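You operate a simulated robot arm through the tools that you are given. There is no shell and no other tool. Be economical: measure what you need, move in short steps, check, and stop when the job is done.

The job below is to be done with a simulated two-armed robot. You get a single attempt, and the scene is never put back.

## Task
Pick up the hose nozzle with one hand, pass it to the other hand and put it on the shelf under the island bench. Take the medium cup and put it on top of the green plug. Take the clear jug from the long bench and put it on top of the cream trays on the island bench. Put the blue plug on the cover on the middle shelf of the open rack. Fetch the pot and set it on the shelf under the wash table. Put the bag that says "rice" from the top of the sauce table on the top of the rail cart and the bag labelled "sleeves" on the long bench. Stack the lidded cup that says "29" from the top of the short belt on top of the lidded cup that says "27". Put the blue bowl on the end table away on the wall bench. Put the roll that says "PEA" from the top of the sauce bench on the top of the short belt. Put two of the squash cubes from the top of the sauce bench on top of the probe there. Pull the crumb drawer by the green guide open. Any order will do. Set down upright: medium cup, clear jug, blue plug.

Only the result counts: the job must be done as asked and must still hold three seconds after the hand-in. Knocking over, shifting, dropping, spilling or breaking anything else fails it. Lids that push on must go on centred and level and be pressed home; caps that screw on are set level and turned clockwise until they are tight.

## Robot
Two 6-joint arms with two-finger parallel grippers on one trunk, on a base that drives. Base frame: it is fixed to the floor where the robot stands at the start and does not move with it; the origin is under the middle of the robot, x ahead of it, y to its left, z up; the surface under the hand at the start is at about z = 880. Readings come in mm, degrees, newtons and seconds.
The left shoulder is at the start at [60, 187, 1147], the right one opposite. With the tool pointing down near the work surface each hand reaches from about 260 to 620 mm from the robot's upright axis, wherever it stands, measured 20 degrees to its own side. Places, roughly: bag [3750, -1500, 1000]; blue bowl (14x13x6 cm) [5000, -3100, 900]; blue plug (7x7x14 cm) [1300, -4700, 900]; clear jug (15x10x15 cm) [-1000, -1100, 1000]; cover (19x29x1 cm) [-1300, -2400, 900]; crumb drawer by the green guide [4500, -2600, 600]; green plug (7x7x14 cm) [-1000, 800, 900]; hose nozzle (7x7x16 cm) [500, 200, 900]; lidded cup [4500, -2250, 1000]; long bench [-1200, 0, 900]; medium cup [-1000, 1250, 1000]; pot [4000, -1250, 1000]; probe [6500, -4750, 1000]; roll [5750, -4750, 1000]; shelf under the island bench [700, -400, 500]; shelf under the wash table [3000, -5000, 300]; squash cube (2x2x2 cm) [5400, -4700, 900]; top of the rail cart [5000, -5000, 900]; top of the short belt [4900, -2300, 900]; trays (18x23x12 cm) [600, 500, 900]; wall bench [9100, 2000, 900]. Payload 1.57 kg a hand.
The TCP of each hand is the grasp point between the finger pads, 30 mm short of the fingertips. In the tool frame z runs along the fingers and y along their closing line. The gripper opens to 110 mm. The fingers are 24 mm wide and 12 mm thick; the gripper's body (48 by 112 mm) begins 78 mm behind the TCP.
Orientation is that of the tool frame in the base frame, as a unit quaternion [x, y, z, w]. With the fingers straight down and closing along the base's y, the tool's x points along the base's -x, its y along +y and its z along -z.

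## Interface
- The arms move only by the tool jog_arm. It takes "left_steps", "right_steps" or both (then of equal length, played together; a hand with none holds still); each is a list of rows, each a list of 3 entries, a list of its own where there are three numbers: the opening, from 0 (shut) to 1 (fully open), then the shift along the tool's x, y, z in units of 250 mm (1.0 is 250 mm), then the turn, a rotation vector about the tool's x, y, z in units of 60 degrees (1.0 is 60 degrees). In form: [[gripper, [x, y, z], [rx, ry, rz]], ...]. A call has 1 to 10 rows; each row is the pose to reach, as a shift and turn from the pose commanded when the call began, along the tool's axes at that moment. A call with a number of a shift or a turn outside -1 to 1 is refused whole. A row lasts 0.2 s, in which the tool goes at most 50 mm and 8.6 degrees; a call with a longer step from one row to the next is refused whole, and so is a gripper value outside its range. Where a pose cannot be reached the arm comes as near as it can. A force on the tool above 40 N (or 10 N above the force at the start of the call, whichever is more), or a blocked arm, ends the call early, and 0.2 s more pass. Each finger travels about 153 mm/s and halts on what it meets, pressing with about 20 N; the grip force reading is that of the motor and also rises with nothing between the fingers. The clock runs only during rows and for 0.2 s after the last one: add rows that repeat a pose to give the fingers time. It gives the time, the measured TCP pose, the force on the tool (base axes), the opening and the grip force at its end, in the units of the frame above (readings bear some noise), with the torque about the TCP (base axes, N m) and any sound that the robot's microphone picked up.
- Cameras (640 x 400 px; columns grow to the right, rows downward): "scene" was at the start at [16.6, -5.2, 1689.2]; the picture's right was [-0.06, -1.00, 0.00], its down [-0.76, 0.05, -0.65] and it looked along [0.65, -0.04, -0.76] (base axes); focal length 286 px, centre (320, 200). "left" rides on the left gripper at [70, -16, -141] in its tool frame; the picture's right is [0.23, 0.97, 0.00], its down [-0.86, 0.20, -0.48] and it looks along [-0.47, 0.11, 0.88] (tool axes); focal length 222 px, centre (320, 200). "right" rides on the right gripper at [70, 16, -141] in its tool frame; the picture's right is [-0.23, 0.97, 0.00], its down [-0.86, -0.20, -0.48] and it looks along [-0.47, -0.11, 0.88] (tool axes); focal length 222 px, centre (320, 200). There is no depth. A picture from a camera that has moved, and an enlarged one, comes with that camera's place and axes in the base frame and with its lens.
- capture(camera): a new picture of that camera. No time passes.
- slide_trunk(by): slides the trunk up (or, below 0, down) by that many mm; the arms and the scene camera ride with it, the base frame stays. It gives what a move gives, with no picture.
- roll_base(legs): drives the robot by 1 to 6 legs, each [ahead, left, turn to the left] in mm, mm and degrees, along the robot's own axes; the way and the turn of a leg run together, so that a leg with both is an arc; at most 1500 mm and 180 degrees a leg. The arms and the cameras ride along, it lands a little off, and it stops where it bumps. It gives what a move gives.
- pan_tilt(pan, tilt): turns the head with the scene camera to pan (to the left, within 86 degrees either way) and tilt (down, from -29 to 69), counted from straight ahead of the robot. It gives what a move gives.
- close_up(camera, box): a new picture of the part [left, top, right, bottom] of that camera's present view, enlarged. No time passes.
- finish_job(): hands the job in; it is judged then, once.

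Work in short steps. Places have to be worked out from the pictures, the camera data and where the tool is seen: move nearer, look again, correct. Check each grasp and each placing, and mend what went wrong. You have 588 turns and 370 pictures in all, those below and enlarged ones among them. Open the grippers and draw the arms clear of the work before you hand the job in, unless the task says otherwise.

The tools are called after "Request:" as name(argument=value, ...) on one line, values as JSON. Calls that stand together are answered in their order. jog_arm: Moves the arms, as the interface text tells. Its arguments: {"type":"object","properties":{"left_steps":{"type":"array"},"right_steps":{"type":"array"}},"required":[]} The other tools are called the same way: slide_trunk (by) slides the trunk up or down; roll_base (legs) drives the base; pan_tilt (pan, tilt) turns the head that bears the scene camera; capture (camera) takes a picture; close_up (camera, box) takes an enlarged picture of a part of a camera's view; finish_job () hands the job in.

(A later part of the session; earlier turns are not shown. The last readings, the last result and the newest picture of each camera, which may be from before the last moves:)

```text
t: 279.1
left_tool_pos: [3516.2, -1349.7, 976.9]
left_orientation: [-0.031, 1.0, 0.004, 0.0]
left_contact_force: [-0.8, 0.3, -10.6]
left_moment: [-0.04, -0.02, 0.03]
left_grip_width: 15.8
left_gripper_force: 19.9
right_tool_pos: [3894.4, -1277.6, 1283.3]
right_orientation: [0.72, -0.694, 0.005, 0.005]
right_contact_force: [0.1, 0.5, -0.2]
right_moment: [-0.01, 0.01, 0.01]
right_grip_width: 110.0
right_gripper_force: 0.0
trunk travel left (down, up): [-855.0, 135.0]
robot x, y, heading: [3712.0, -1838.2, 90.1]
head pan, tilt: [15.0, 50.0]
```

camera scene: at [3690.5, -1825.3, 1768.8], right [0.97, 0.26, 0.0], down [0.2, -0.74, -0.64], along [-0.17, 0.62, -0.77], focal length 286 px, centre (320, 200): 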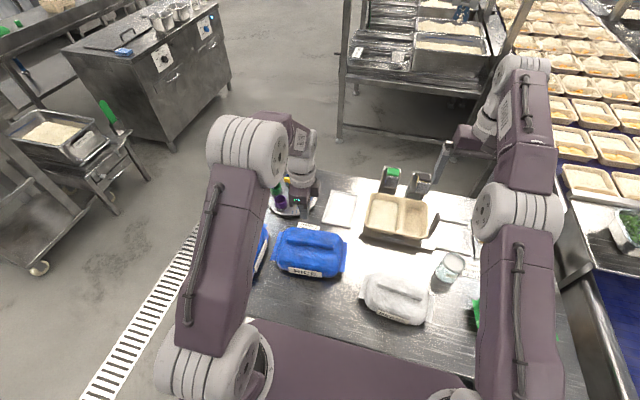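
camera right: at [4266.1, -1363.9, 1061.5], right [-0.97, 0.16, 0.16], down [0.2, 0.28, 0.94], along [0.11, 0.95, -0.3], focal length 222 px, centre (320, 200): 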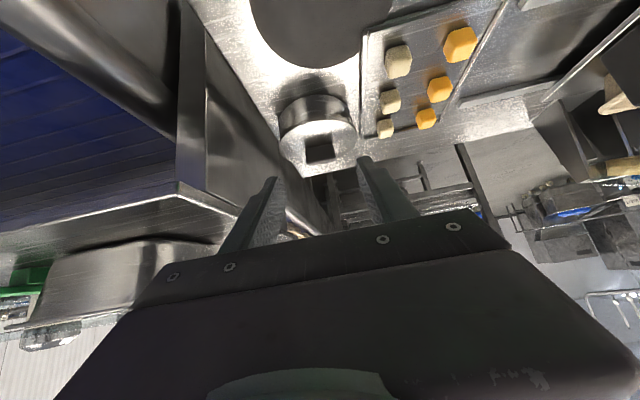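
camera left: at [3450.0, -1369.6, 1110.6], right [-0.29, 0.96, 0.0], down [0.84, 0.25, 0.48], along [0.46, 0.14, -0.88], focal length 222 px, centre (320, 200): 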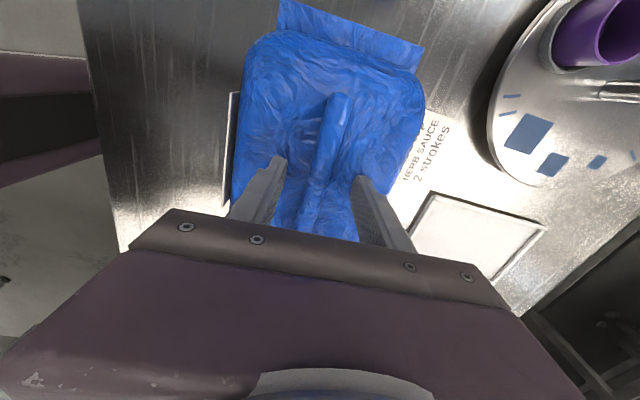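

10.6 N taken now: the bag is heavy, so I must lift slowly. I raise in 2 mm steps.

Request:
jog_arm(left_steps=[[0, [0, 0, -0.006], [0, 0, 0]], [0, [0, 0, -0.012], [0, 0, 0]], [0, [0, 0, -0.018], [0, 0, 0]], [0, [0, 0, -0.024], [0, 0, 0]]])

Request:
jog_arm(left_steps=[[0, [0, 0, -0.006], [0, 0, 0]], [0, [0, 0, -0.012], [0, 0, 0]], [0, [0, 0, -0.018], [0, 0, 0]], [0, [0, 0, -0.024], [0, 0, 0]]])

```text
t: 280.1
left_tool_pos: [3516.9, -1349.0, 983.6]
left_orientation: [-0.032, 0.999, 0.004, -0.001]
left_contact_force: [0.0, -0.5, -11.2]
left_moment: [-0.02, 0.0, 0.01]
left_grip_width: 15.7
left_gripper_force: 20.4
right_tool_pos: [3895.3, -1278.5, 1284.6]
right_orientation: [0.72, -0.694, 0.005, 0.006]
right_contact_force: [-0.4, 0.3, 0.5]
right_moment: [-0.03, 0.01, -0.02]
right_grip_width: 110.1
right_gripper_force: 0.0
trunk travel left (down, up): [-855.0, 135.0]
robot x, y, heading: [3712.4, -1835.9, 90.2]
head pan, tilt: [15.0, 50.0]
```

```text
t: 281.1
left_tool_pos: [3516.5, -1349.2, 988.9]
left_orientation: [-0.032, 0.999, 0.005, 0.0]
left_contact_force: [-0.4, 0.5, -11.3]
left_moment: [-0.01, 0.02, 0.01]
left_grip_width: 15.9
left_gripper_force: 20.6
right_tool_pos: [3895.2, -1277.6, 1283.5]
right_orientation: [0.72, -0.694, 0.005, 0.006]
right_contact_force: [0.6, 0.1, 1.2]
right_moment: [-0.02, 0.01, 0.0]
right_grip_width: 110.2
right_gripper_force: 0.0
trunk travel left (down, up): [-855.0, 135.0]
robot x, y, heading: [3709.8, -1841.3, 89.9]
head pan, tilt: [15.0, 50.0]
```

It holds (1.14 kg) when lifted gently. I continue lifting slowly another ~55 mm.

Request:
jog_arm(left_steps=[[0, [0, 0, -0.01], [0, 0, 0]], [0, [0, 0, -0.022], [0, 0, 0]], [0, [0, 0, -0.034], [0, 0, 0]], [0, [0, 0, -0.046], [0, 0, 0]], [0, [0, 0, -0.058], [0, 0, 0]], [0, [0, 0, -0.07], [0, 0, 0]], [0, [0, 0, -0.082], [0, 0, 0]], [0, [0, 0, -0.094], [0, 0, 0]], [0, [0, 0, -0.104], [0, 0, 0]], [0, [0, 0, -0.112], [0, 0, 0]]])

Request:
jog_arm(left_steps=[[0, [0, 0, -0.01], [0, 0, 0]], [0, [0, 0, -0.022], [0, 0, 0]], [0, [0, 0, -0.034], [0, 0, 0]], [0, [0, 0, -0.046], [0, 0, 0]], [0, [0, 0, -0.058], [0, 0, 0]], [0, [0, 0, -0.07], [0, 0, 0]], [0, [0, 0, -0.082], [0, 0, 0]], [0, [0, 0, -0.094], [0, 0, 0]], [0, [0, 0, -0.104], [0, 0, 0]], [0, [0, 0, -0.112], [0, 0, 0]]])

Request:
close_up(camera="scene", box=[200, 160, 400, 300])

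```text
t: 283.3
left_tool_pos: [3516.5, -1350.4, 1018.0]
left_orientation: [-0.032, 0.999, 0.005, 0.0]
left_contact_force: [-0.7, -0.7, -0.2]
left_moment: [-0.01, 0.03, 0.01]
left_grip_width: 0.0
left_gripper_force: 19.6
right_tool_pos: [3895.5, -1279.4, 1285.0]
right_orientation: [0.72, -0.694, 0.004, 0.006]
right_contact_force: [0.9, 0.2, -0.1]
right_moment: [0.0, 0.02, 0.02]
right_grip_width: 110.0
right_gripper_force: 0.1
trunk travel left (down, up): [-855.0, 135.0]
robot x, y, heading: [3711.0, -1837.8, 89.8]
head pan, tilt: [15.0, 50.0]
```

```text
t: 285.5
left_tool_pos: [3516.4, -1351.1, 1046.3]
left_orientation: [-0.032, 0.999, 0.005, -0.001]
left_contact_force: [0.4, -0.6, -0.5]
left_moment: [0.01, -0.01, -0.02]
left_grip_width: 0.2
left_gripper_force: 19.2
right_tool_pos: [3895.3, -1279.8, 1285.0]
right_orientation: [0.72, -0.694, 0.005, 0.005]
right_contact_force: [-0.5, 0.0, 0.9]
right_moment: [0.02, 0.01, -0.02]
right_grip_width: 109.9
right_gripper_force: 0.0
trunk travel left (down, up): [-855.0, 135.0]
robot x, y, heading: [3709.4, -1838.3, 90.1]
head pan, tilt: [15.0, 50.0]
```

```text
2.86 times, centred on (300, 230) of scene
camera zoom: at [3690.2, -1824.1, 1768.8], right [0.97, 0.26, 0.0], down [0.2, -0.74, -0.64], along [-0.17, 0.62, -0.77], focal length 818 px, centre (377, 114)
```

zoom: 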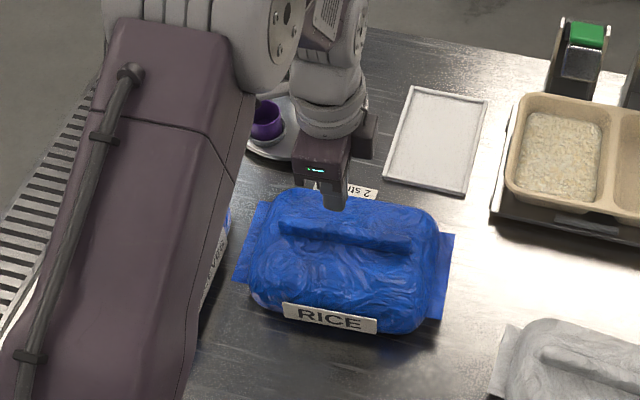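

The creep shows friction tops out near 11 N, less than the bag's weight. I'll use both hands side by side on the ridge. I centre the robot on the bag and turn the right wrist.

Request:
jog_arm(left_steps=[[0.3, [0, 0, -0.1], [0, 0, 0]], [0.3, [0, 0, -0.25], [0, 0, 0]]], right_steps=[[0.3, [0, 0, 0], [0, 0, -0.14]], [0.3, [0, 0, 0], [0, 0, -0.28]]])

Request:
roll_base(legs=[[0, 192, 0]])

Request:
jog_arm(left_steps=[[0.3, [-0.07, 0, 0], [0, 0, 0]], [0.3, [-0.14, 0, 0], [0, 0, 0]], [0.3, [-0.21, 0, 0], [0, 0, 0]], [0.3, [-0.28, 0, 0], [0, 0, 0]], [0.3, [-0.35, 0, 0], [0, 0, 0]], [0.3, [-0.42, 0, 0], [0, 0, 0]], [0.3, [-0.49, 0, 0], [0, 0, 0]], [0.3, [-0.56, 0, 0], [0, 0, 0]], [0.3, [-0.63, 0, 0], [0, 0, 0]]], right_steps=[[0.3, [0.02, 0, 0.05], [0, 0, -0.14]], [0.3, [0.04, 0, 0.1], [0, 0, -0.28]], [0.3, [0.06, 0, 0.15], [0, 0, -0.42]], [0.3, [0.08, 0, 0.2], [0, 0, -0.56]], [0.3, [0.1, 0, 0.25], [0, 0, -0.7]], [0.3, [0.12, 0, 0.3], [0, 0, -0.84]], [0.3, [0.14, 0, 0.35], [0, 0, -0.98]], [0.3, [0.16, 0, 0.4], [0, 0, -1.0]], [0.3, [0.16, 0, 0.4], [0, 0, -1.0]]])

```text
t: 286.1
left_tool_pos: [3516.8, -1353.6, 1110.2]
left_orientation: [-0.031, 1.0, 0.005, 0.0]
left_contact_force: [0.6, -0.2, 0.1]
left_moment: [0.04, -0.01, -0.01]
left_grip_width: 33.2
left_gripper_force: 0.0
right_tool_pos: [3897.3, -1279.3, 1285.0]
right_orientation: [0.814, -0.581, 0.004, 0.006]
right_contact_force: [1.3, 1.1, 0.0]
right_moment: [0.03, 0.01, -0.03]
right_grip_width: 33.3
right_gripper_force: 0.0
trunk travel left (down, up): [-855.0, 135.0]
robot x, y, heading: [3710.6, -1838.0, 90.0]
head pan, tilt: [15.0, 50.0]
```

```text
t: 287.7
left_tool_pos: [3329.1, -1350.4, 1110.2]
left_orientation: [-0.03, 1.0, 0.006, -0.003]
left_contact_force: [1.1, -0.3, 0.8]
left_moment: [0.0, 0.05, 0.04]
left_grip_width: 33.0
left_gripper_force: 0.1
right_tool_pos: [3709.4, -1279.5, 1284.8]
right_orientation: [0.813, -0.583, 0.002, 0.007]
right_contact_force: [0.1, 0.2, 0.1]
right_moment: [-0.02, -0.03, 0.02]
right_grip_width: 33.1
right_gripper_force: 0.0
trunk travel left (down, up): [-855.0, 135.0]
robot x, y, heading: [3518.4, -1834.4, 89.9]
head pan, tilt: [15.0, 50.0]
```

```text
t: 289.7
left_tool_pos: [3483.6, -1341.7, 1108.2]
left_orientation: [-0.03, 1.0, 0.005, -0.001]
left_contact_force: [-0.9, 0.5, 0.6]
left_moment: [0.03, 0.0, -0.03]
left_grip_width: 33.2
left_gripper_force: 0.0
right_tool_pos: [3719.1, -1318.9, 1185.1]
right_orientation: [0.995, -0.098, 0.001, 0.007]
right_contact_force: [-0.4, 0.2, -0.5]
right_moment: [-0.02, 0.01, 0.0]
right_grip_width: 33.5
right_gripper_force: 0.0
trunk travel left (down, up): [-855.0, 135.0]
robot x, y, heading: [3517.3, -1835.7, 90.0]
head pan, tilt: [15.0, 50.0]
```

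Request:
jog_arm(right_steps=[[0.3, [-0.128, 0.049, 0.068], [0, 0, -0.05]], [0.3, [-0.256, 0.098, 0.136], [0, 0, -0.1]], [0.3, [-0.384, 0.148, 0.204], [0, 0, -0.15]], [0.3, [-0.512, 0.197, 0.272], [0, 0, -0.2]], [0.3, [-0.64, 0.246, 0.34], [0, 0, -0.247]], [0.3, [-0.64, 0.246, 0.34], [0, 0, -0.247]]])

Request:
capture(camera="right")

Request:
capture(camera="left")

```text
t: 290.8
left_tool_pos: [3474.5, -1344.5, 1106.3]
left_orientation: [-0.031, 0.999, 0.0, -0.007]
left_contact_force: [-3.2, 1.9, -0.7]
left_moment: [-0.1, -0.46, -0.01]
left_grip_width: 33.2
left_gripper_force: 0.0
right_tool_pos: [3566.8, -1344.0, 1107.6]
right_orientation: [1.0, 0.02, 0.003, 0.008]
right_contact_force: [3.0, -1.0, 0.1]
right_moment: [0.09, 0.47, 0.1]
right_grip_width: 33.2
right_gripper_force: 0.0
trunk travel left (down, up): [-855.0, 135.0]
robot x, y, heading: [3519.3, -1838.5, 90.1]
head pan, tilt: [15.0, 50.0]
stopped in row 5 (left hand): the force on the tool passed its limit at 69 N (the readings are from after the stop); the commanded pose is now the measured one
```

```text
207 pictures are left
camera right: at [3636.2, -1357.5, 1249.8], right [-0.19, -0.98, 0.01], down [-0.87, 0.17, 0.47], along [-0.46, 0.08, -0.88], focal length 222 px, centre (320, 200)
```

right: 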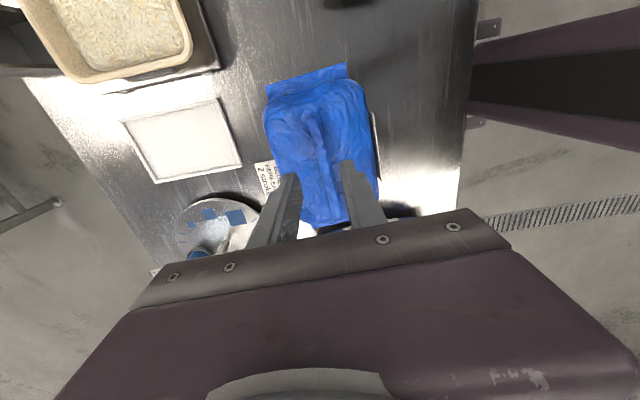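

```text
206 pictures are left
camera left: at [3408.7, -1362.6, 1246.9], right [-0.29, 0.96, 0.0], down [0.85, 0.25, 0.47], along [0.45, 0.14, -0.88], focal length 222 px, centre (320, 200)
```

left: 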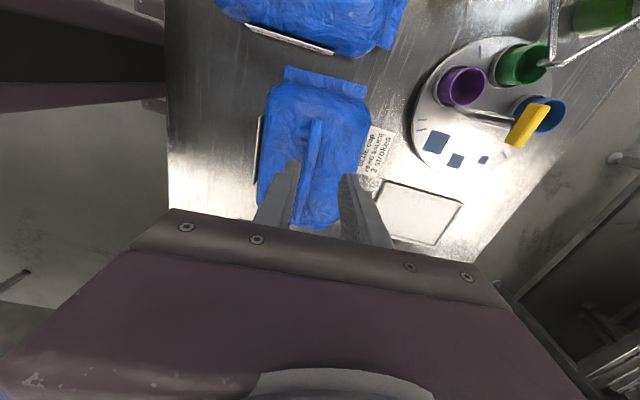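

The hand bodies touch at 92 mm spacing, so I use ~100 mm spacing; the ridge is ~150 mm long. I align both and descend to just above.

Request:
jog_arm(left_steps=[[0.26, [0.03, -0.02, 0.05], [0, 0, 0]], [0.26, [0.03, -0.034, 0.17], [0, 0, 0]], [0.26, [0.03, -0.034, 0.3], [0, 0, 0]], [0.26, [0.03, -0.034, 0.42], [0, 0, 0]], [0.26, [0.03, -0.034, 0.47], [0, 0, 0]], [0.26, [0.03, -0.034, 0.47], [0, 0, 0]]], right_steps=[[0.26, [0.012, 0.01, 0.05], [0, 0, 0]], [0.26, [0.012, 0.012, 0.17], [0, 0, 0]], [0.26, [0.012, 0.012, 0.3], [0, 0, 0]], [0.26, [0.012, 0.012, 0.42], [0, 0, 0]], [0.26, [0.012, 0.012, 0.47], [0, 0, 0]], [0.26, [0.012, 0.012, 0.47], [0, 0, 0]]])

Request:
close_up(camera="right", box=[220, 90, 420, 230])

Request:
close_up(camera="left", box=[220, 90, 420, 230])

```text
t: 292.2
left_tool_pos: [3468.5, -1352.8, 988.4]
left_orientation: [-0.031, 0.999, 0.0, -0.007]
left_contact_force: [-0.6, -0.1, -0.1]
left_moment: [0.01, -0.01, 0.04]
left_grip_width: 28.5
left_gripper_force: 0.0
right_tool_pos: [3572.7, -1348.2, 991.4]
right_orientation: [1.0, 0.02, 0.002, 0.006]
right_contact_force: [-0.1, 0.5, -0.4]
right_moment: [-0.04, -0.04, -0.01]
right_grip_width: 28.8
right_gripper_force: 0.0
trunk travel left (down, up): [-855.0, 135.0]
robot x, y, heading: [3517.0, -1838.5, 90.0]
head pan, tilt: [15.0, 50.0]
```

```text
2.86 times, centred on (320, 160) of right
camera zoom: at [3641.0, -1361.7, 1132.3], right [-0.19, -0.98, 0.01], down [-0.86, 0.17, 0.47], along [-0.47, 0.08, -0.88], focal length 635 px, centre (320, 314)
```

zoom: 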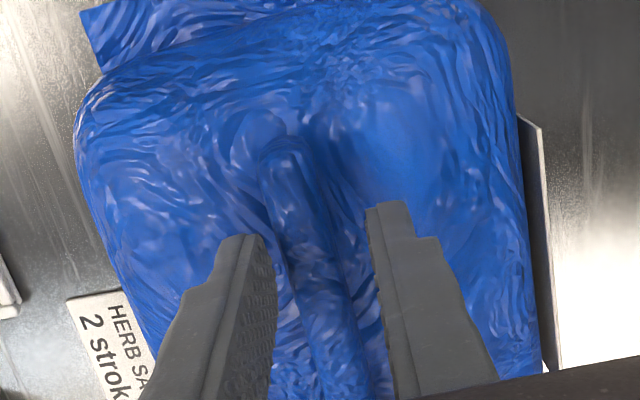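

```text
2.86 times, centred on (320, 160) of left
camera zoom: at [3402.3, -1371.6, 1129.8], right [-0.29, 0.96, 0.0], down [0.85, 0.25, 0.47], along [0.45, 0.14, -0.88], focal length 635 px, centre (320, 314)
```

zoom: 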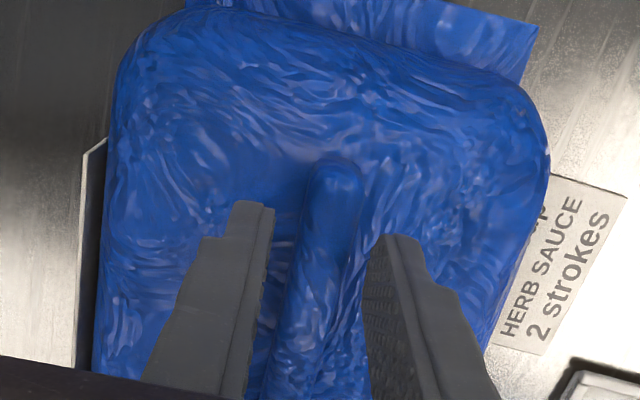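

Left is centred; right needs 4 mm north. I descend both to contact and close together.

Request:
jog_arm(left_steps=[[0.26, [0, 0, 0.02], [0, 0, 0]], [0.26, [0, 0, 0.045], [0, 0, 0]], [0.26, [0, 0, 0.064], [0, 0, 0]], [0, [0, 0, 0.07], [0, 0, 0]], [0, [0, 0, 0.07], [0, 0, 0]], [0, [0, 0, 0.066], [0, 0, 0]]], right_steps=[[0.26, [0, -0.016, 0.02], [0, 0, 0]], [0.26, [0, -0.016, 0.05], [0, 0, 0]], [0.26, [0, -0.016, 0.074], [0, 0, 0]], [0, [0, -0.016, 0.08], [0, 0, 0]], [0, [0, -0.016, 0.08], [0, 0, 0]], [0, [0, -0.016, 0.076], [0, 0, 0]]])

```text
t: 293.6
left_tool_pos: [3468.0, -1352.4, 973.7]
left_orientation: [-0.03, 1.0, 0.002, -0.006]
left_contact_force: [-3.1, 6.8, 9.6]
left_moment: [-0.01, -0.25, 0.29]
left_grip_width: 15.9
left_gripper_force: 19.9
right_tool_pos: [3571.0, -1345.3, 972.3]
right_orientation: [1.0, 0.02, 0.001, 0.006]
right_contact_force: [4.8, 0.7, 8.4]
right_moment: [0.44, 0.1, 0.47]
right_grip_width: 16.1
right_gripper_force: 20.2
trunk travel left (down, up): [-855.0, 135.0]
robot x, y, heading: [3517.9, -1840.6, 90.3]
head pan, tilt: [15.0, 50.0]
```

Both hold the ridge. I lift both in slow 2–3 mm steps and read loads.

Request:
jog_arm(left_steps=[[0, [0, 0, -0.008], [0, 0, 0]], [0, [0, 0, -0.016], [0, 0, 0]], [0, [0, 0, -0.024], [0, 0, 0]], [0, [0, 0, -0.034], [0, 0, 0]], [0, [0, 0, -0.044], [0, 0, 0]], [0, [0, 0, -0.054], [0, 0, 0]], [0, [0, 0, -0.054], [0, 0, 0]]], right_steps=[[0, [0, 0, -0.008], [0, 0, 0]], [0, [0, 0, -0.016], [0, 0, 0]], [0, [0, 0, -0.024], [0, 0, 0]], [0, [0, 0, -0.034], [0, 0, 0]], [0, [0, 0, -0.044], [0, 0, 0]], [0, [0, 0, -0.054], [0, 0, 0]], [0, [0, 0, -0.054], [0, 0, 0]]])

Request:
jog_arm(left_steps=[[0, [0, 0, -0.012], [0, 0, 0]], [0, [0, 0, -0.024], [0, 0, 0]], [0, [0, 0, -0.036], [0, 0, 0]], [0, [0, 0, -0.048], [0, 0, 0]], [0, [0, 0, -0.06], [0, 0, 0]], [0, [0, 0, -0.072], [0, 0, 0]], [0, [0, 0, -0.084], [0, 0, 0]], [0, [0, 0, -0.084], [0, 0, 0]]], right_steps=[[0, [0, 0, -0.012], [0, 0, 0]], [0, [0, 0, -0.024], [0, 0, 0]], [0, [0, 0, -0.036], [0, 0, 0]], [0, [0, 0, -0.048], [0, 0, 0]], [0, [0, 0, -0.06], [0, 0, 0]], [0, [0, 0, -0.072], [0, 0, 0]], [0, [0, 0, -0.084], [0, 0, 0]], [0, [0, 0, -0.084], [0, 0, 0]]])

Request:
capture(camera="scene")

```text
t: 295.2
left_tool_pos: [3467.2, -1353.3, 985.0]
left_orientation: [-0.031, 1.0, 0.0, -0.006]
left_contact_force: [0.3, 8.5, -10.2]
left_moment: [-0.15, 0.02, 0.37]
left_grip_width: 15.8
left_gripper_force: 19.2
right_tool_pos: [3571.4, -1344.5, 984.6]
right_orientation: [1.0, 0.02, 0.001, 0.008]
right_contact_force: [0.3, -8.2, -2.4]
right_moment: [0.16, 0.38, 0.52]
right_grip_width: 16.3
right_gripper_force: 19.9
trunk travel left (down, up): [-855.0, 135.0]
robot x, y, heading: [3522.1, -1837.5, 90.1]
head pan, tilt: [15.0, 50.0]
```

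```text
t: 297.0
left_tool_pos: [3468.2, -1351.7, 1006.2]
left_orientation: [-0.032, 0.999, -0.001, -0.005]
left_contact_force: [0.3, 8.8, -1.2]
left_moment: [-0.12, -0.45, 0.45]
left_grip_width: 16.1
left_gripper_force: 20.6
right_tool_pos: [3571.9, -1343.9, 1005.7]
right_orientation: [1.0, 0.019, 0.002, 0.008]
right_contact_force: [0.4, -9.2, -10.8]
right_moment: [0.15, -0.06, 0.52]
right_grip_width: 16.4
right_gripper_force: 20.1
trunk travel left (down, up): [-855.0, 135.0]
robot x, y, heading: [3519.4, -1840.8, 89.9]
head pan, tilt: [15.0, 50.0]
```

```text
203 pictures are left
camera scene: at [3498.4, -1822.1, 1768.7], right [0.97, 0.26, 0.0], down [0.2, -0.74, -0.64], along [-0.17, 0.62, -0.77], focal length 286 px, centre (320, 200)
```

scene: 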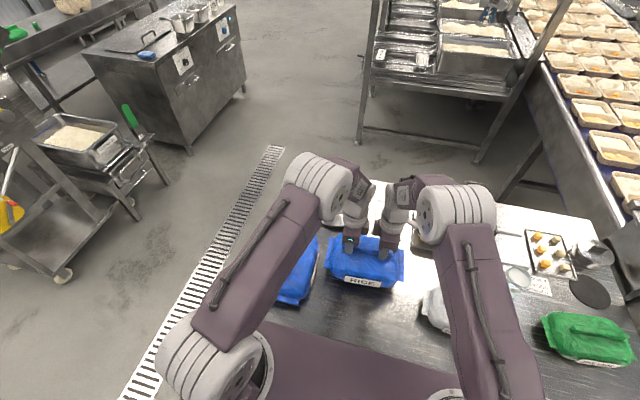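

Total load 12 N is shared and held. I lift another ~65 mm, still gently.

Request:
jog_arm(left_steps=[[0, [0, 0, -0.014], [0, 0, 0]], [0, [0, 0, -0.03], [0, 0, 0]], [0, [0, 0, -0.046], [0, 0, 0]], [0, [0, 0, -0.062], [0, 0, 0]], [0, [0, 0, -0.078], [0, 0, 0]], [0, [0, 0, -0.094], [0, 0, 0]], [0, [0, 0, -0.11], [0, 0, 0]], [0, [0, 0, -0.126], [0, 0, 0]], [0, [0, 0, -0.14], [0, 0, 0]], [0, [0, 0, -0.15], [0, 0, 0]]], right_steps=[[0, [0, 0, -0.014], [0, 0, 0]], [0, [0, 0, -0.03], [0, 0, 0]], [0, [0, 0, -0.046], [0, 0, 0]], [0, [0, 0, -0.062], [0, 0, 0]], [0, [0, 0, -0.078], [0, 0, 0]], [0, [0, 0, -0.094], [0, 0, 0]], [0, [0, 0, -0.11], [0, 0, 0]], [0, [0, 0, -0.126], [0, 0, 0]], [0, [0, 0, -0.14], [0, 0, 0]], [0, [0, 0, -0.15], [0, 0, 0]]])

Request:
jog_arm(left_steps=[[0, [0, 0, -0.014], [0, 0, 0]], [0, [0, 0, -0.03], [0, 0, 0]], [0, [0, 0, -0.046], [0, 0, 0]], [0, [0, 0, -0.062], [0, 0, 0]], [0, [0, 0, -0.078], [0, 0, 0]], [0, [0, 0, -0.094], [0, 0, 0]], [0, [0, 0, -0.11], [0, 0, 0]], [0, [0, 0, -0.12], [0, 0, 0]]], right_steps=[[0, [0, 0, -0.014], [0, 0, 0]], [0, [0, 0, -0.03], [0, 0, 0]], [0, [0, 0, -0.046], [0, 0, 0]], [0, [0, 0, -0.062], [0, 0, 0]], [0, [0, 0, -0.078], [0, 0, 0]], [0, [0, 0, -0.094], [0, 0, 0]], [0, [0, 0, -0.11], [0, 0, 0]], [0, [0, 0, -0.12], [0, 0, 0]]])

Request:
roll_base(legs=[[-100, 0, 0]])

```text
t: 299.2
left_tool_pos: [3468.1, -1352.1, 1042.8]
left_orientation: [-0.031, 1.0, -0.001, -0.007]
left_contact_force: [-6.8, 8.5, -9.9]
left_moment: [-0.11, 0.18, 0.52]
left_grip_width: 16.2
left_gripper_force: 20.3
right_tool_pos: [3571.0, -1343.4, 1042.3]
right_orientation: [1.0, 0.021, 0.001, 0.008]
right_contact_force: [7.2, -8.1, -2.7]
right_moment: [0.1, 0.23, 0.46]
right_grip_width: 16.9
right_gripper_force: 19.9
trunk travel left (down, up): [-855.0, 135.0]
robot x, y, heading: [3520.6, -1834.9, 89.8]
head pan, tilt: [15.0, 50.0]
```

```text
t: 301.0
left_tool_pos: [3469.2, -1351.6, 1073.0]
left_orientation: [-0.031, 1.0, 0.0, -0.006]
left_contact_force: [-7.4, 9.1, -4.3]
left_moment: [-0.04, -0.06, 0.53]
left_grip_width: 15.9
left_gripper_force: 19.8
right_tool_pos: [3570.9, -1342.9, 1073.2]
right_orientation: [1.0, 0.02, 0.002, 0.008]
right_contact_force: [6.8, -10.2, -7.4]
right_moment: [0.07, 0.04, 0.53]
right_grip_width: 17.0
right_gripper_force: 19.7
trunk travel left (down, up): [-855.0, 135.0]
robot x, y, heading: [3515.9, -1840.3, 90.0]
head pan, tilt: [15.0, 50.0]
```

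```text
t: 302.2
left_tool_pos: [3469.2, -1448.4, 1071.1]
left_orientation: [-0.03, 1.0, -0.002, -0.007]
left_contact_force: [-4.1, 10.3, -7.1]
left_moment: [-0.11, 0.26, 0.46]
left_grip_width: 16.0
left_gripper_force: 20.2
right_tool_pos: [3571.7, -1440.1, 1070.8]
right_orientation: [1.0, 0.02, 0.002, 0.009]
right_contact_force: [4.3, -8.9, -6.4]
right_moment: [0.07, -0.19, 0.53]
right_grip_width: 16.5
right_gripper_force: 20.2
trunk travel left (down, up): [-855.0, 135.0]
robot x, y, heading: [3517.6, -1941.7, 90.2]
head pan, tilt: [15.0, 50.0]
```

Holding well. I relieve the internal sideways load between hands by ~1.5 mm, then continue south.

Request:
jog_arm(left_steps=[[0, [0.003, 0.005, 0], [0, 0, 0]], [0, [0.003, 0.005, 0], [0, 0, 0]]], right_steps=[[0, [0.003, 0.005, 0], [0, 0, 0]], [0, [0.003, 0.005, 0], [0, 0, 0]]])

Request:
roll_base(legs=[[-900, 0, 0]])

Request:
pan_tilt(pan=-80, tilt=25)

Request:
capture(camera="scene")

```text
t: 302.8
left_tool_pos: [3468.9, -1446.7, 1071.7]
left_orientation: [-0.03, 1.0, 0.0, -0.005]
left_contact_force: [9.6, 3.2, -6.5]
left_moment: [-0.33, -0.25, -0.33]
left_grip_width: 16.1
left_gripper_force: 20.3
right_tool_pos: [3571.4, -1441.9, 1071.9]
right_orientation: [1.0, 0.021, 0.002, 0.007]
right_contact_force: [-9.1, -1.5, -6.5]
right_moment: [0.36, 0.26, 0.48]
right_grip_width: 16.4
right_gripper_force: 20.0
trunk travel left (down, up): [-855.0, 135.0]
robot x, y, heading: [3517.3, -1939.3, 89.7]
head pan, tilt: [15.0, 50.0]
```

```text
t: 307.6
left_tool_pos: [3466.6, -2355.4, 1072.5]
left_orientation: [-0.034, 0.999, 0.0, -0.007]
left_contact_force: [6.2, 2.7, -6.5]
left_moment: [-0.2, -0.1, -0.31]
left_grip_width: 15.9
left_gripper_force: 20.2
right_tool_pos: [3570.6, -2349.0, 1073.0]
right_orientation: [1.0, 0.024, 0.002, 0.008]
right_contact_force: [-5.8, -2.4, -5.9]
right_moment: [0.23, 0.14, 0.51]
right_grip_width: 16.1
right_gripper_force: 19.8
trunk travel left (down, up): [-855.0, 135.0]
robot x, y, heading: [3520.2, -2847.4, 90.5]
head pan, tilt: [15.0, 50.0]
```

```text
t: 309.3
left_tool_pos: [3467.1, -2356.2, 1073.6]
left_orientation: [-0.035, 0.999, 0.0, -0.006]
left_contact_force: [1.4, 0.9, -6.0]
left_moment: [-0.22, 0.13, -0.33]
left_grip_width: 15.7
left_gripper_force: 19.8
right_tool_pos: [3570.7, -2350.1, 1072.7]
right_orientation: [1.0, 0.024, 0.002, 0.006]
right_contact_force: [-1.2, -2.1, -4.5]
right_moment: [0.22, -0.08, 0.5]
right_grip_width: 16.3
right_gripper_force: 20.3
trunk travel left (down, up): [-855.0, 135.0]
robot x, y, heading: [3526.9, -2847.3, 90.5]
head pan, tilt: [-80.0, 25.0]
```

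```text
202 pictures are left
camera scene: at [3612.7, -2884.7, 1806.3], right [0.18, -0.98, 0.0], down [-0.42, -0.08, -0.91], along [0.89, 0.16, -0.42], focal length 286 px, centre (320, 200)
```

scene: 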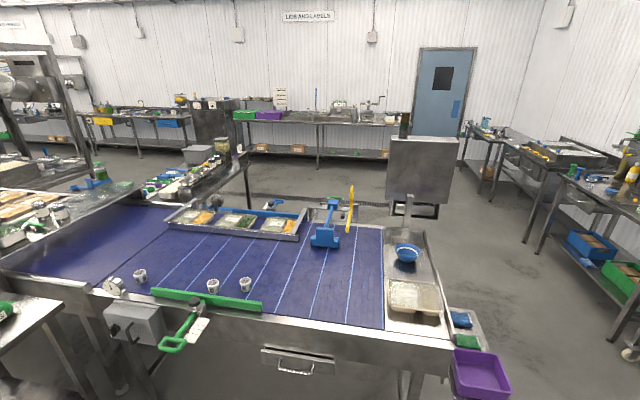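

Good view of the short belt (cups, drawer, bowl). I turn to face south toward the benches there, carrying the bag gently.

Request:
roll_base(legs=[[0, 0, -90], [0, 0, -90]])

Request:
pan_tilt(pan=40, tilt=20)

Request:
capture(camera="scene")

Request:
pan_tilt(pan=-25, tilt=20)

Request:
capture(camera="scene")

```text
t: 317.3
left_tool_pos: [3590.0, -3329.6, 1073.5]
left_orientation: [0.999, 0.046, 0.006, -0.001]
left_contact_force: [0.0, -1.4, -6.8]
left_moment: [0.21, -0.07, -0.33]
left_grip_width: 15.8
left_gripper_force: 19.5
right_tool_pos: [3486.9, -3340.6, 1073.4]
right_orientation: [-0.036, 0.999, 0.007, -0.002]
right_contact_force: [-0.3, 1.3, -6.9]
right_moment: [-0.23, -0.03, 0.5]
right_grip_width: 16.0
right_gripper_force: 19.9
trunk travel left (down, up): [-855.0, 135.0]
robot x, y, heading: [3522.3, -2842.2, -88.2]
head pan, tilt: [-80.0, 25.0]
```

```text
t: 319.3
left_tool_pos: [3588.6, -3330.5, 1073.5]
left_orientation: [0.999, 0.047, 0.007, 0.0]
left_contact_force: [-1.3, -0.7, -6.9]
left_moment: [0.22, -0.01, -0.34]
left_grip_width: 16.1
left_gripper_force: 20.3
right_tool_pos: [3485.3, -3339.3, 1073.1]
right_orientation: [-0.036, 0.999, 0.007, -0.003]
right_contact_force: [0.4, 1.7, -5.9]
right_moment: [-0.21, -0.08, 0.46]
right_grip_width: 15.9
right_gripper_force: 20.2
trunk travel left (down, up): [-855.0, 135.0]
robot x, y, heading: [3520.7, -2843.2, -87.9]
head pan, tilt: [40.0, 20.0]
```

```text
201 pictures are left
camera scene: at [3581.7, -2855.7, 1814.3], right [-0.75, -0.67, 0.0], down [-0.23, 0.26, -0.94], along [0.63, -0.7, -0.34], focal length 286 px, centre (320, 200)
```

scene: 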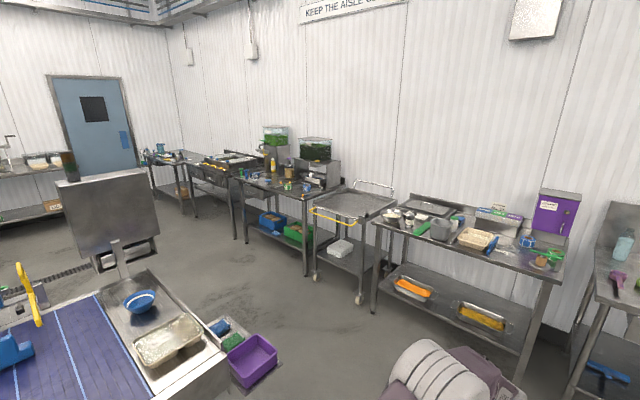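

```text
t: 320.6
left_tool_pos: [3588.4, -3330.2, 1072.9]
left_orientation: [0.999, 0.047, 0.006, 0.0]
left_contact_force: [-0.9, -1.9, -6.1]
left_moment: [0.22, 0.04, -0.34]
left_grip_width: 16.0
left_gripper_force: 20.3
right_tool_pos: [3486.1, -3339.4, 1072.4]
right_orientation: [-0.037, 0.999, 0.007, -0.002]
right_contact_force: [0.0, 1.1, -6.3]
right_moment: [-0.2, -0.11, 0.46]
right_grip_width: 15.8
right_gripper_force: 19.8
trunk travel left (down, up): [-855.0, 135.0]
robot x, y, heading: [3524.1, -2842.9, -88.1]
head pan, tilt: [-25.0, 20.0]
```

```text
200 pictures are left
camera scene: at [3483.2, -2872.0, 1814.3], right [-0.92, 0.39, 0.0], down [0.13, 0.32, -0.94], along [-0.37, -0.86, -0.34], focal length 286 px, centre (320, 200)
```

scene: 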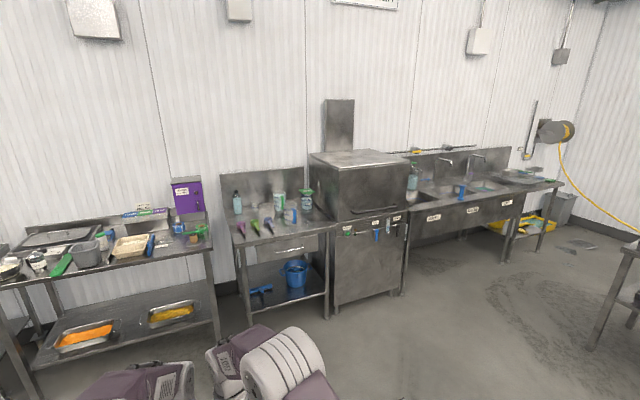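

The rail cart (wheeled, rimmed top) stands at about x 4770–5260, front y≈−4700. I drive south to y≈−4080, then east to x≈5010.

Request:
roll_base(legs=[[1200, 0, -1.9], [0, 1480, 0]])

Request:
pan_tilt(pan=0, tilt=40)

Request:
capture(camera="scene")

```text
t: 333.6
left_tool_pos: [5067.3, -4537.5, 1073.9]
left_orientation: [0.999, 0.033, 0.007, -0.001]
left_contact_force: [0.3, -1.0, -6.5]
left_moment: [0.2, -0.07, -0.33]
left_grip_width: 16.0
left_gripper_force: 19.9
right_tool_pos: [4962.3, -4544.4, 1072.4]
right_orientation: [-0.022, 1.0, 0.007, -0.002]
right_contact_force: [-0.2, 1.7, -5.8]
right_moment: [-0.22, -0.04, 0.48]
right_grip_width: 16.2
right_gripper_force: 20.2
trunk travel left (down, up): [-855.0, 135.0]
robot x, y, heading: [5009.5, -4047.0, -89.6]
head pan, tilt: [-25.0, 20.0]
```

```text
t: 334.5
left_tool_pos: [5067.9, -4536.6, 1073.5]
left_orientation: [0.999, 0.033, 0.008, -0.001]
left_contact_force: [-2.1, -1.7, -6.8]
left_moment: [0.25, -0.45, -0.35]
left_grip_width: 16.0
left_gripper_force: 20.2
right_tool_pos: [4963.5, -4544.3, 1071.9]
right_orientation: [-0.023, 1.0, 0.007, -0.003]
right_contact_force: [1.6, 1.2, -5.5]
right_moment: [-0.2, 0.3, 0.51]
right_grip_width: 16.0
right_gripper_force: 19.7
trunk travel left (down, up): [-855.0, 135.0]
robot x, y, heading: [5016.3, -4050.2, -90.1]
head pan, tilt: [0.0, 40.0]
```

```text
199 pictures are left
camera scene: at [5013.6, -4077.0, 1782.9], right [-1.0, 0.0, 0.0], down [0.0, 0.64, -0.77], along [0.0, -0.77, -0.64], focal length 286 px, centre (320, 200)
```

scene: 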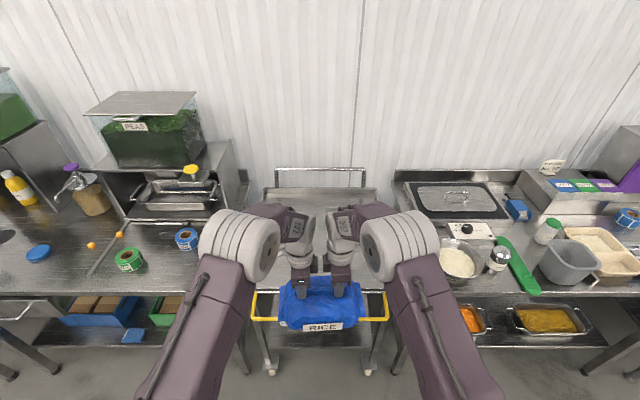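

The cart top spans about x 4777–5224, y −4680…−5200. I drive 330 mm forward so the bag is over it, and look.

Request:
roll_base(legs=[[330, 0, 0]])

Request:
pan_tilt(pan=0, tilt=55)

Request:
capture(camera="scene")

Request:
capture(camera="right")

```text
t: 336.7
left_tool_pos: [5071.0, -4861.2, 1074.7]
left_orientation: [0.999, 0.034, 0.007, 0.0]
left_contact_force: [-1.2, -0.8, -7.1]
left_moment: [0.2, 0.23, -0.38]
left_grip_width: 15.8
left_gripper_force: 20.3
right_tool_pos: [4965.8, -4867.7, 1074.3]
right_orientation: [-0.024, 1.0, 0.006, -0.002]
right_contact_force: [0.0, 0.5, -5.3]
right_moment: [-0.23, -0.3, 0.51]
right_grip_width: 16.2
right_gripper_force: 20.1
trunk travel left (down, up): [-855.0, 135.0]
robot x, y, heading: [5016.6, -4374.1, -89.5]
head pan, tilt: [0.0, 40.0]
```

```text
t: 337.5
left_tool_pos: [5070.3, -4863.7, 1072.3]
left_orientation: [0.999, 0.034, 0.007, -0.001]
left_contact_force: [-2.3, -2.7, -6.6]
left_moment: [0.25, -0.34, -0.37]
left_grip_width: 16.0
left_gripper_force: 20.6
right_tool_pos: [4966.2, -4869.2, 1073.1]
right_orientation: [-0.024, 1.0, 0.007, -0.003]
right_contact_force: [1.3, 2.1, -5.2]
right_moment: [-0.22, 0.3, 0.52]
right_grip_width: 16.2
right_gripper_force: 20.5
trunk travel left (down, up): [-855.0, 135.0]
robot x, y, heading: [5014.0, -4375.0, -89.8]
head pan, tilt: [0.0, 55.0]
```

```text
198 pictures are left
camera scene: at [5015.1, -4390.6, 1762.3], right [-1.0, -0.01, 0.0], down [0.0, 0.82, -0.57], along [0.0, -0.57, -0.82], focal length 286 px, centre (320, 200)
```

scene: 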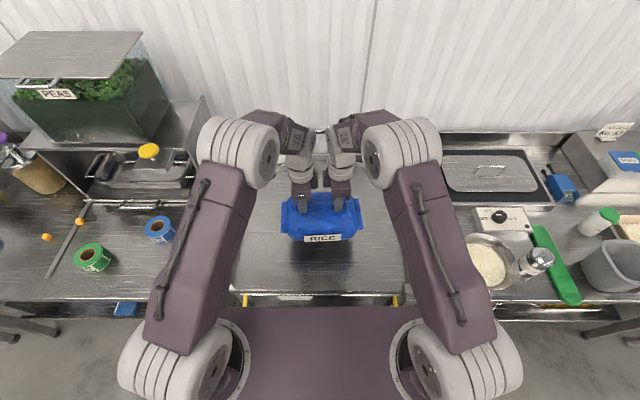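

```text
197 pictures are left
camera right: at [4896.1, -4860.1, 1214.2], right [0.18, 0.98, 0.01], down [0.87, -0.17, 0.47], along [0.47, -0.07, -0.88], focal length 222 px, centre (320, 200)
```

right: 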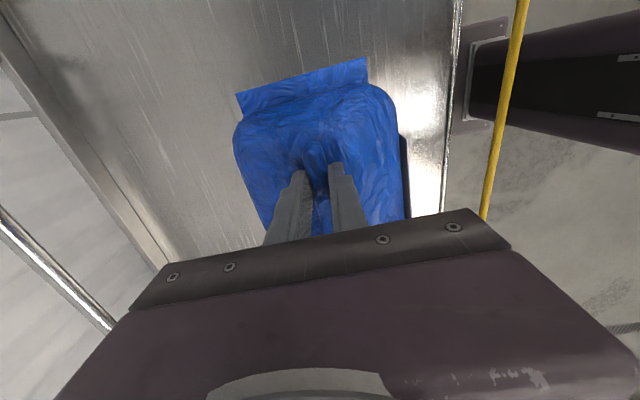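

The bag is over the flat cart top. I lower both hands slowly.

Request:
jog_arm(left_steps=[[0, [0, 0, 0.016], [0, 0, 0]], [0, [0, 0, 0.036], [0, 0, 0]], [0, [0, 0, 0.056], [0, 0, 0]], [0, [0, 0, 0.076], [0, 0, 0]], [0, [0, 0, 0.096], [0, 0, 0]], [0, [0, 0, 0.116], [0, 0, 0]], [0, [0, 0, 0.136], [0, 0, 0]], [0, [0, 0, 0.156], [0, 0, 0]], [0, [0, 0, 0.176], [0, 0, 0]], [0, [0, 0, 0.19], [0, 0, 0]]], right_steps=[[0, [0, 0, 0.016], [0, 0, 0]], [0, [0, 0, 0.036], [0, 0, 0]], [0, [0, 0, 0.056], [0, 0, 0]], [0, [0, 0, 0.076], [0, 0, 0]], [0, [0, 0, 0.096], [0, 0, 0]], [0, [0, 0, 0.116], [0, 0, 0]], [0, [0, 0, 0.136], [0, 0, 0]], [0, [0, 0, 0.156], [0, 0, 0]], [0, [0, 0, 0.176], [0, 0, 0]], [0, [0, 0, 0.19], [0, 0, 0]]])

Request:
jog_arm(left_steps=[[0, [0, 0, 0.016], [0, 0, 0]], [0, [0, 0, 0.032], [0, 0, 0]], [0, [0, 0, 0.048], [0, 0, 0]], [0, [0, 0, 0.064], [0, 0, 0]], [0, [0, 0, 0.08], [0, 0, 0]], [0, [0, 0, 0.096], [0, 0, 0]]], right_steps=[[0, [0, 0, 0.016], [0, 0, 0]], [0, [0, 0, 0.032], [0, 0, 0]], [0, [0, 0, 0.048], [0, 0, 0]], [0, [0, 0, 0.064], [0, 0, 0]], [0, [0, 0, 0.08], [0, 0, 0]], [0, [0, 0, 0.096], [0, 0, 0]]])

```text
t: 339.7
left_tool_pos: [5071.8, -4862.7, 1026.3]
left_orientation: [0.999, 0.034, 0.006, 0.0]
left_contact_force: [-9.6, -0.3, -5.6]
left_moment: [0.16, 0.25, -0.5]
left_grip_width: 15.9
left_gripper_force: 20.0
right_tool_pos: [4967.0, -4869.5, 1024.5]
right_orientation: [-0.024, 1.0, 0.007, -0.001]
right_contact_force: [8.9, -0.1, -6.0]
right_moment: [-0.25, -0.26, 0.47]
right_grip_width: 15.8
right_gripper_force: 19.8
trunk travel left (down, up): [-855.0, 135.0]
robot x, y, heading: [5018.3, -4373.0, -89.6]
head pan, tilt: [0.0, 55.0]
```

```text
t: 341.1
left_tool_pos: [5071.2, -4862.4, 1002.1]
left_orientation: [0.999, 0.033, 0.006, 0.0]
left_contact_force: [-7.1, 1.0, -3.6]
left_moment: [0.21, 0.29, -0.48]
left_grip_width: 16.0
left_gripper_force: 20.2
right_tool_pos: [4966.6, -4868.2, 1001.3]
right_orientation: [-0.023, 1.0, 0.007, -0.002]
right_contact_force: [7.3, 0.0, -7.3]
right_moment: [-0.26, -0.11, 0.36]
right_grip_width: 15.6
right_gripper_force: 19.8
trunk travel left (down, up): [-855.0, 135.0]
robot x, y, heading: [5012.7, -4377.4, -89.8]
head pan, tilt: [0.0, 55.0]
```

Still hanging at TCP z≈1002. I keep lowering in 3 mm steps.

Request:
jog_arm(left_steps=[[0, [0, 0, 0.012], [0, 0, 0]], [0, [0, 0, 0.024], [0, 0, 0]], [0, [0, 0, 0.036], [0, 0, 0]], [0, [0, 0, 0.048], [0, 0, 0]]], right_steps=[[0, [0, 0, 0.012], [0, 0, 0]], [0, [0, 0, 0.024], [0, 0, 0]], [0, [0, 0, 0.036], [0, 0, 0]], [0, [0, 0, 0.048], [0, 0, 0]]])

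Request:
jog_arm(left_steps=[[0, [0, 0, 0.012], [0, 0, 0]], [0, [0, 0, 0.024], [0, 0, 0]], [0, [0, 0, 0.036], [0, 0, 0]], [0, [0, 0, 0.048], [0, 0, 0]]], right_steps=[[0, [0, 0, 0.012], [0, 0, 0]], [0, [0, 0, 0.024], [0, 0, 0]], [0, [0, 0, 0.036], [0, 0, 0]], [0, [0, 0, 0.048], [0, 0, 0]]])

```text
t: 342.1
left_tool_pos: [5071.2, -4862.4, 989.4]
left_orientation: [0.999, 0.033, 0.007, -0.001]
left_contact_force: [-4.3, 0.9, -2.4]
left_moment: [0.29, 0.29, -0.44]
left_grip_width: 16.0
left_gripper_force: 19.9
right_tool_pos: [4965.7, -4868.2, 988.9]
right_orientation: [-0.023, 1.0, 0.007, -0.003]
right_contact_force: [4.8, -1.6, -9.9]
right_moment: [-0.26, 0.06, 0.33]
right_grip_width: 16.0
right_gripper_force: 19.8
trunk travel left (down, up): [-855.0, 135.0]
robot x, y, heading: [5016.2, -4376.2, -89.7]
head pan, tilt: [0.0, 55.0]
```

```text
t: 343.1
left_tool_pos: [5072.2, -4861.7, 977.5]
left_orientation: [0.999, 0.033, 0.008, -0.001]
left_contact_force: [-0.2, 1.0, -4.2]
left_moment: [0.22, 0.49, -0.47]
left_grip_width: 15.9
left_gripper_force: 20.1
right_tool_pos: [4966.5, -4868.1, 977.8]
right_orientation: [-0.023, 1.0, 0.007, -0.003]
right_contact_force: [0.5, -1.9, -9.0]
right_moment: [-0.25, -0.26, 0.27]
right_grip_width: 16.0
right_gripper_force: 20.0
trunk travel left (down, up): [-855.0, 135.0]
robot x, y, heading: [5013.2, -4376.0, -89.5]
head pan, tilt: [0.0, 55.0]
```

Request:
jog_arm(left_steps=[[0, [0, 0, 0.012], [0, 0, 0]], [0, [0, 0, 0.024], [0, 0, 0]], [0, [0, 0, 0.036], [0, 0, 0]], [0, [0, 0, 0.048], [0, 0, 0]]], right_steps=[[0, [0, 0, 0.012], [0, 0, 0]], [0, [0, 0, 0.024], [0, 0, 0]], [0, [0, 0, 0.036], [0, 0, 0]], [0, [0, 0, 0.048], [0, 0, 0]]])

Request:
jog_arm(left_steps=[[0, [0, 0, 0.012], [0, 0, 0]], [0, [0, 0, 0.024], [0, 0, 0]], [0, [0, 0, 0.036], [0, 0, 0]], [0, [0, 0, 0.048], [0, 0, 0]]], right_steps=[[0, [0, 0, 0.012], [0, 0, 0]], [0, [0, 0, 0.024], [0, 0, 0]], [0, [0, 0, 0.036], [0, 0, 0]], [0, [0, 0, 0.048], [0, 0, 0]]])

Request:
capture(camera="right")

```text
t: 344.1
left_tool_pos: [5070.9, -4861.8, 970.5]
left_orientation: [0.999, 0.034, 0.005, 0.004]
left_contact_force: [3.7, -5.9, 31.3]
left_moment: [0.55, 0.12, -0.52]
left_grip_width: 16.4
left_gripper_force: 19.4
right_tool_pos: [4965.5, -4866.8, 970.6]
right_orientation: [-0.024, 1.0, 0.002, -0.002]
right_contact_force: [-2.2, -7.9, 22.3]
right_moment: [-0.72, -0.28, 0.35]
right_grip_width: 16.1
right_gripper_force: 20.5
trunk travel left (down, up): [-855.0, 135.0]
robot x, y, heading: [5017.0, -4377.8, -89.7]
head pan, tilt: [0.0, 55.0]
```

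```text
t: 344.4
left_tool_pos: [5071.1, -4861.0, 970.4]
left_orientation: [0.999, 0.033, 0.005, 0.006]
left_contact_force: [3.5, 2.2, 18.0]
left_moment: [0.87, -0.07, -0.39]
left_grip_width: 16.4
left_gripper_force: 19.8
right_tool_pos: [4966.8, -4867.1, 970.4]
right_orientation: [-0.024, 1.0, 0.0, -0.002]
right_contact_force: [-3.2, 2.3, 17.0]
right_moment: [0.19, 0.1, 0.25]
right_grip_width: 15.9
right_gripper_force: 19.9
trunk travel left (down, up): [-855.0, 135.0]
robot x, y, heading: [5015.4, -4376.7, -89.6]
head pan, tilt: [0.0, 55.0]
stopped in row 1 (left hand): the force on the tool passed its limit at 46 N (the readings are from after the stop); the commanded pose is now the measured one
```

```text
196 pictures are left
camera right: at [4895.9, -4855.0, 1111.3], right [0.18, 0.98, 0.0], down [0.87, -0.16, 0.48], along [0.47, -0.09, -0.88], focal length 222 px, centre (320, 200)
```

right: 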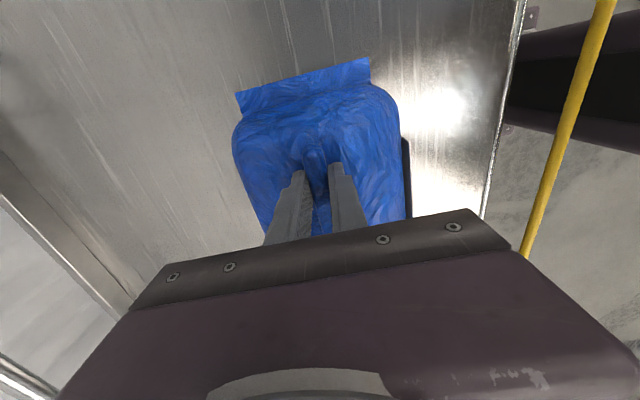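

The bag is down on the cart. I open both hands and rise.

Request:
jog_arm(left_steps=[[0.3, [0, 0, -0.004], [0, 0, 0]], [0.3, [0, 0, -0.004], [0, 0, 0]], [0.3, [0, 0, -0.1], [0, 0, 0]], [0.3, [0, 0, -0.25], [0, 0, 0]], [0.3, [0, 0, -0.42], [0, 0, 0]], [0.3, [0, 0, -0.6], [0, 0, 0]]], right_steps=[[0.3, [0, 0, -0.004], [0, 0, 0]], [0.3, [0, 0, -0.004], [0, 0, 0]], [0.3, [0, 0, -0.1], [0, 0, 0]], [0.3, [0, 0, -0.25], [0, 0, 0]], [0.3, [0, 0, -0.42], [0, 0, 0]], [0.3, [0, 0, -0.6], [0, 0, 0]]])

Request:
roll_base(legs=[[-200, 0, 0]])

Request:
capture(camera="scene")

```text
t: 345.8
left_tool_pos: [5069.3, -4863.6, 1117.5]
left_orientation: [0.999, 0.034, 0.005, 0.005]
left_contact_force: [0.1, -0.2, -0.2]
left_moment: [-0.03, -0.02, -0.01]
left_grip_width: 32.9
left_gripper_force: 0.0
right_tool_pos: [4964.6, -4868.6, 1118.5]
right_orientation: [-0.023, 1.0, 0.003, -0.002]
right_contact_force: [0.9, -0.6, -0.4]
right_moment: [-0.03, -0.05, 0.0]
right_grip_width: 32.9
right_gripper_force: 0.0
trunk travel left (down, up): [-855.0, 135.0]
robot x, y, heading: [5015.2, -4376.3, -89.7]
head pan, tilt: [0.0, 55.0]
```

```text
t: 347.4
left_tool_pos: [5069.0, -4667.0, 1114.3]
left_orientation: [0.999, 0.034, 0.005, 0.002]
left_contact_force: [0.3, -0.1, -0.2]
left_moment: [0.01, 0.01, 0.03]
left_grip_width: 32.9
left_gripper_force: 0.0
right_tool_pos: [4965.3, -4673.2, 1116.7]
right_orientation: [-0.024, 1.0, 0.004, -0.002]
right_contact_force: [-0.7, 0.4, -0.2]
right_moment: [0.01, 0.01, -0.05]
right_grip_width: 33.0
right_gripper_force: 0.0
trunk travel left (down, up): [-855.0, 135.0]
robot x, y, heading: [5014.1, -4174.4, -89.8]
head pan, tilt: [0.0, 55.0]
```

```text
195 pictures are left
camera scene: at [5013.9, -4193.1, 1762.2], right [-1.0, -0.01, 0.0], down [-0.01, 0.82, -0.57], along [0.0, -0.57, -0.82], focal length 286 px, centre (320, 200)
```

scene: 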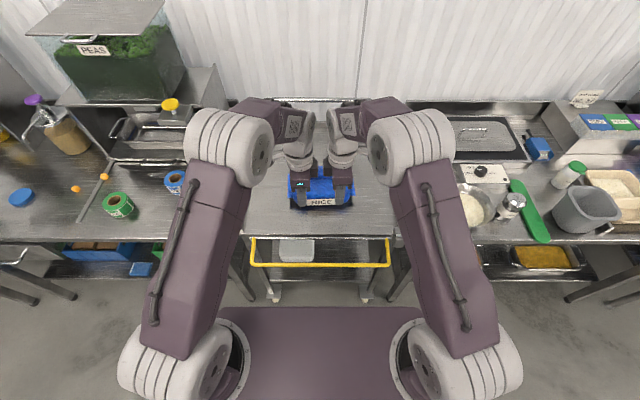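

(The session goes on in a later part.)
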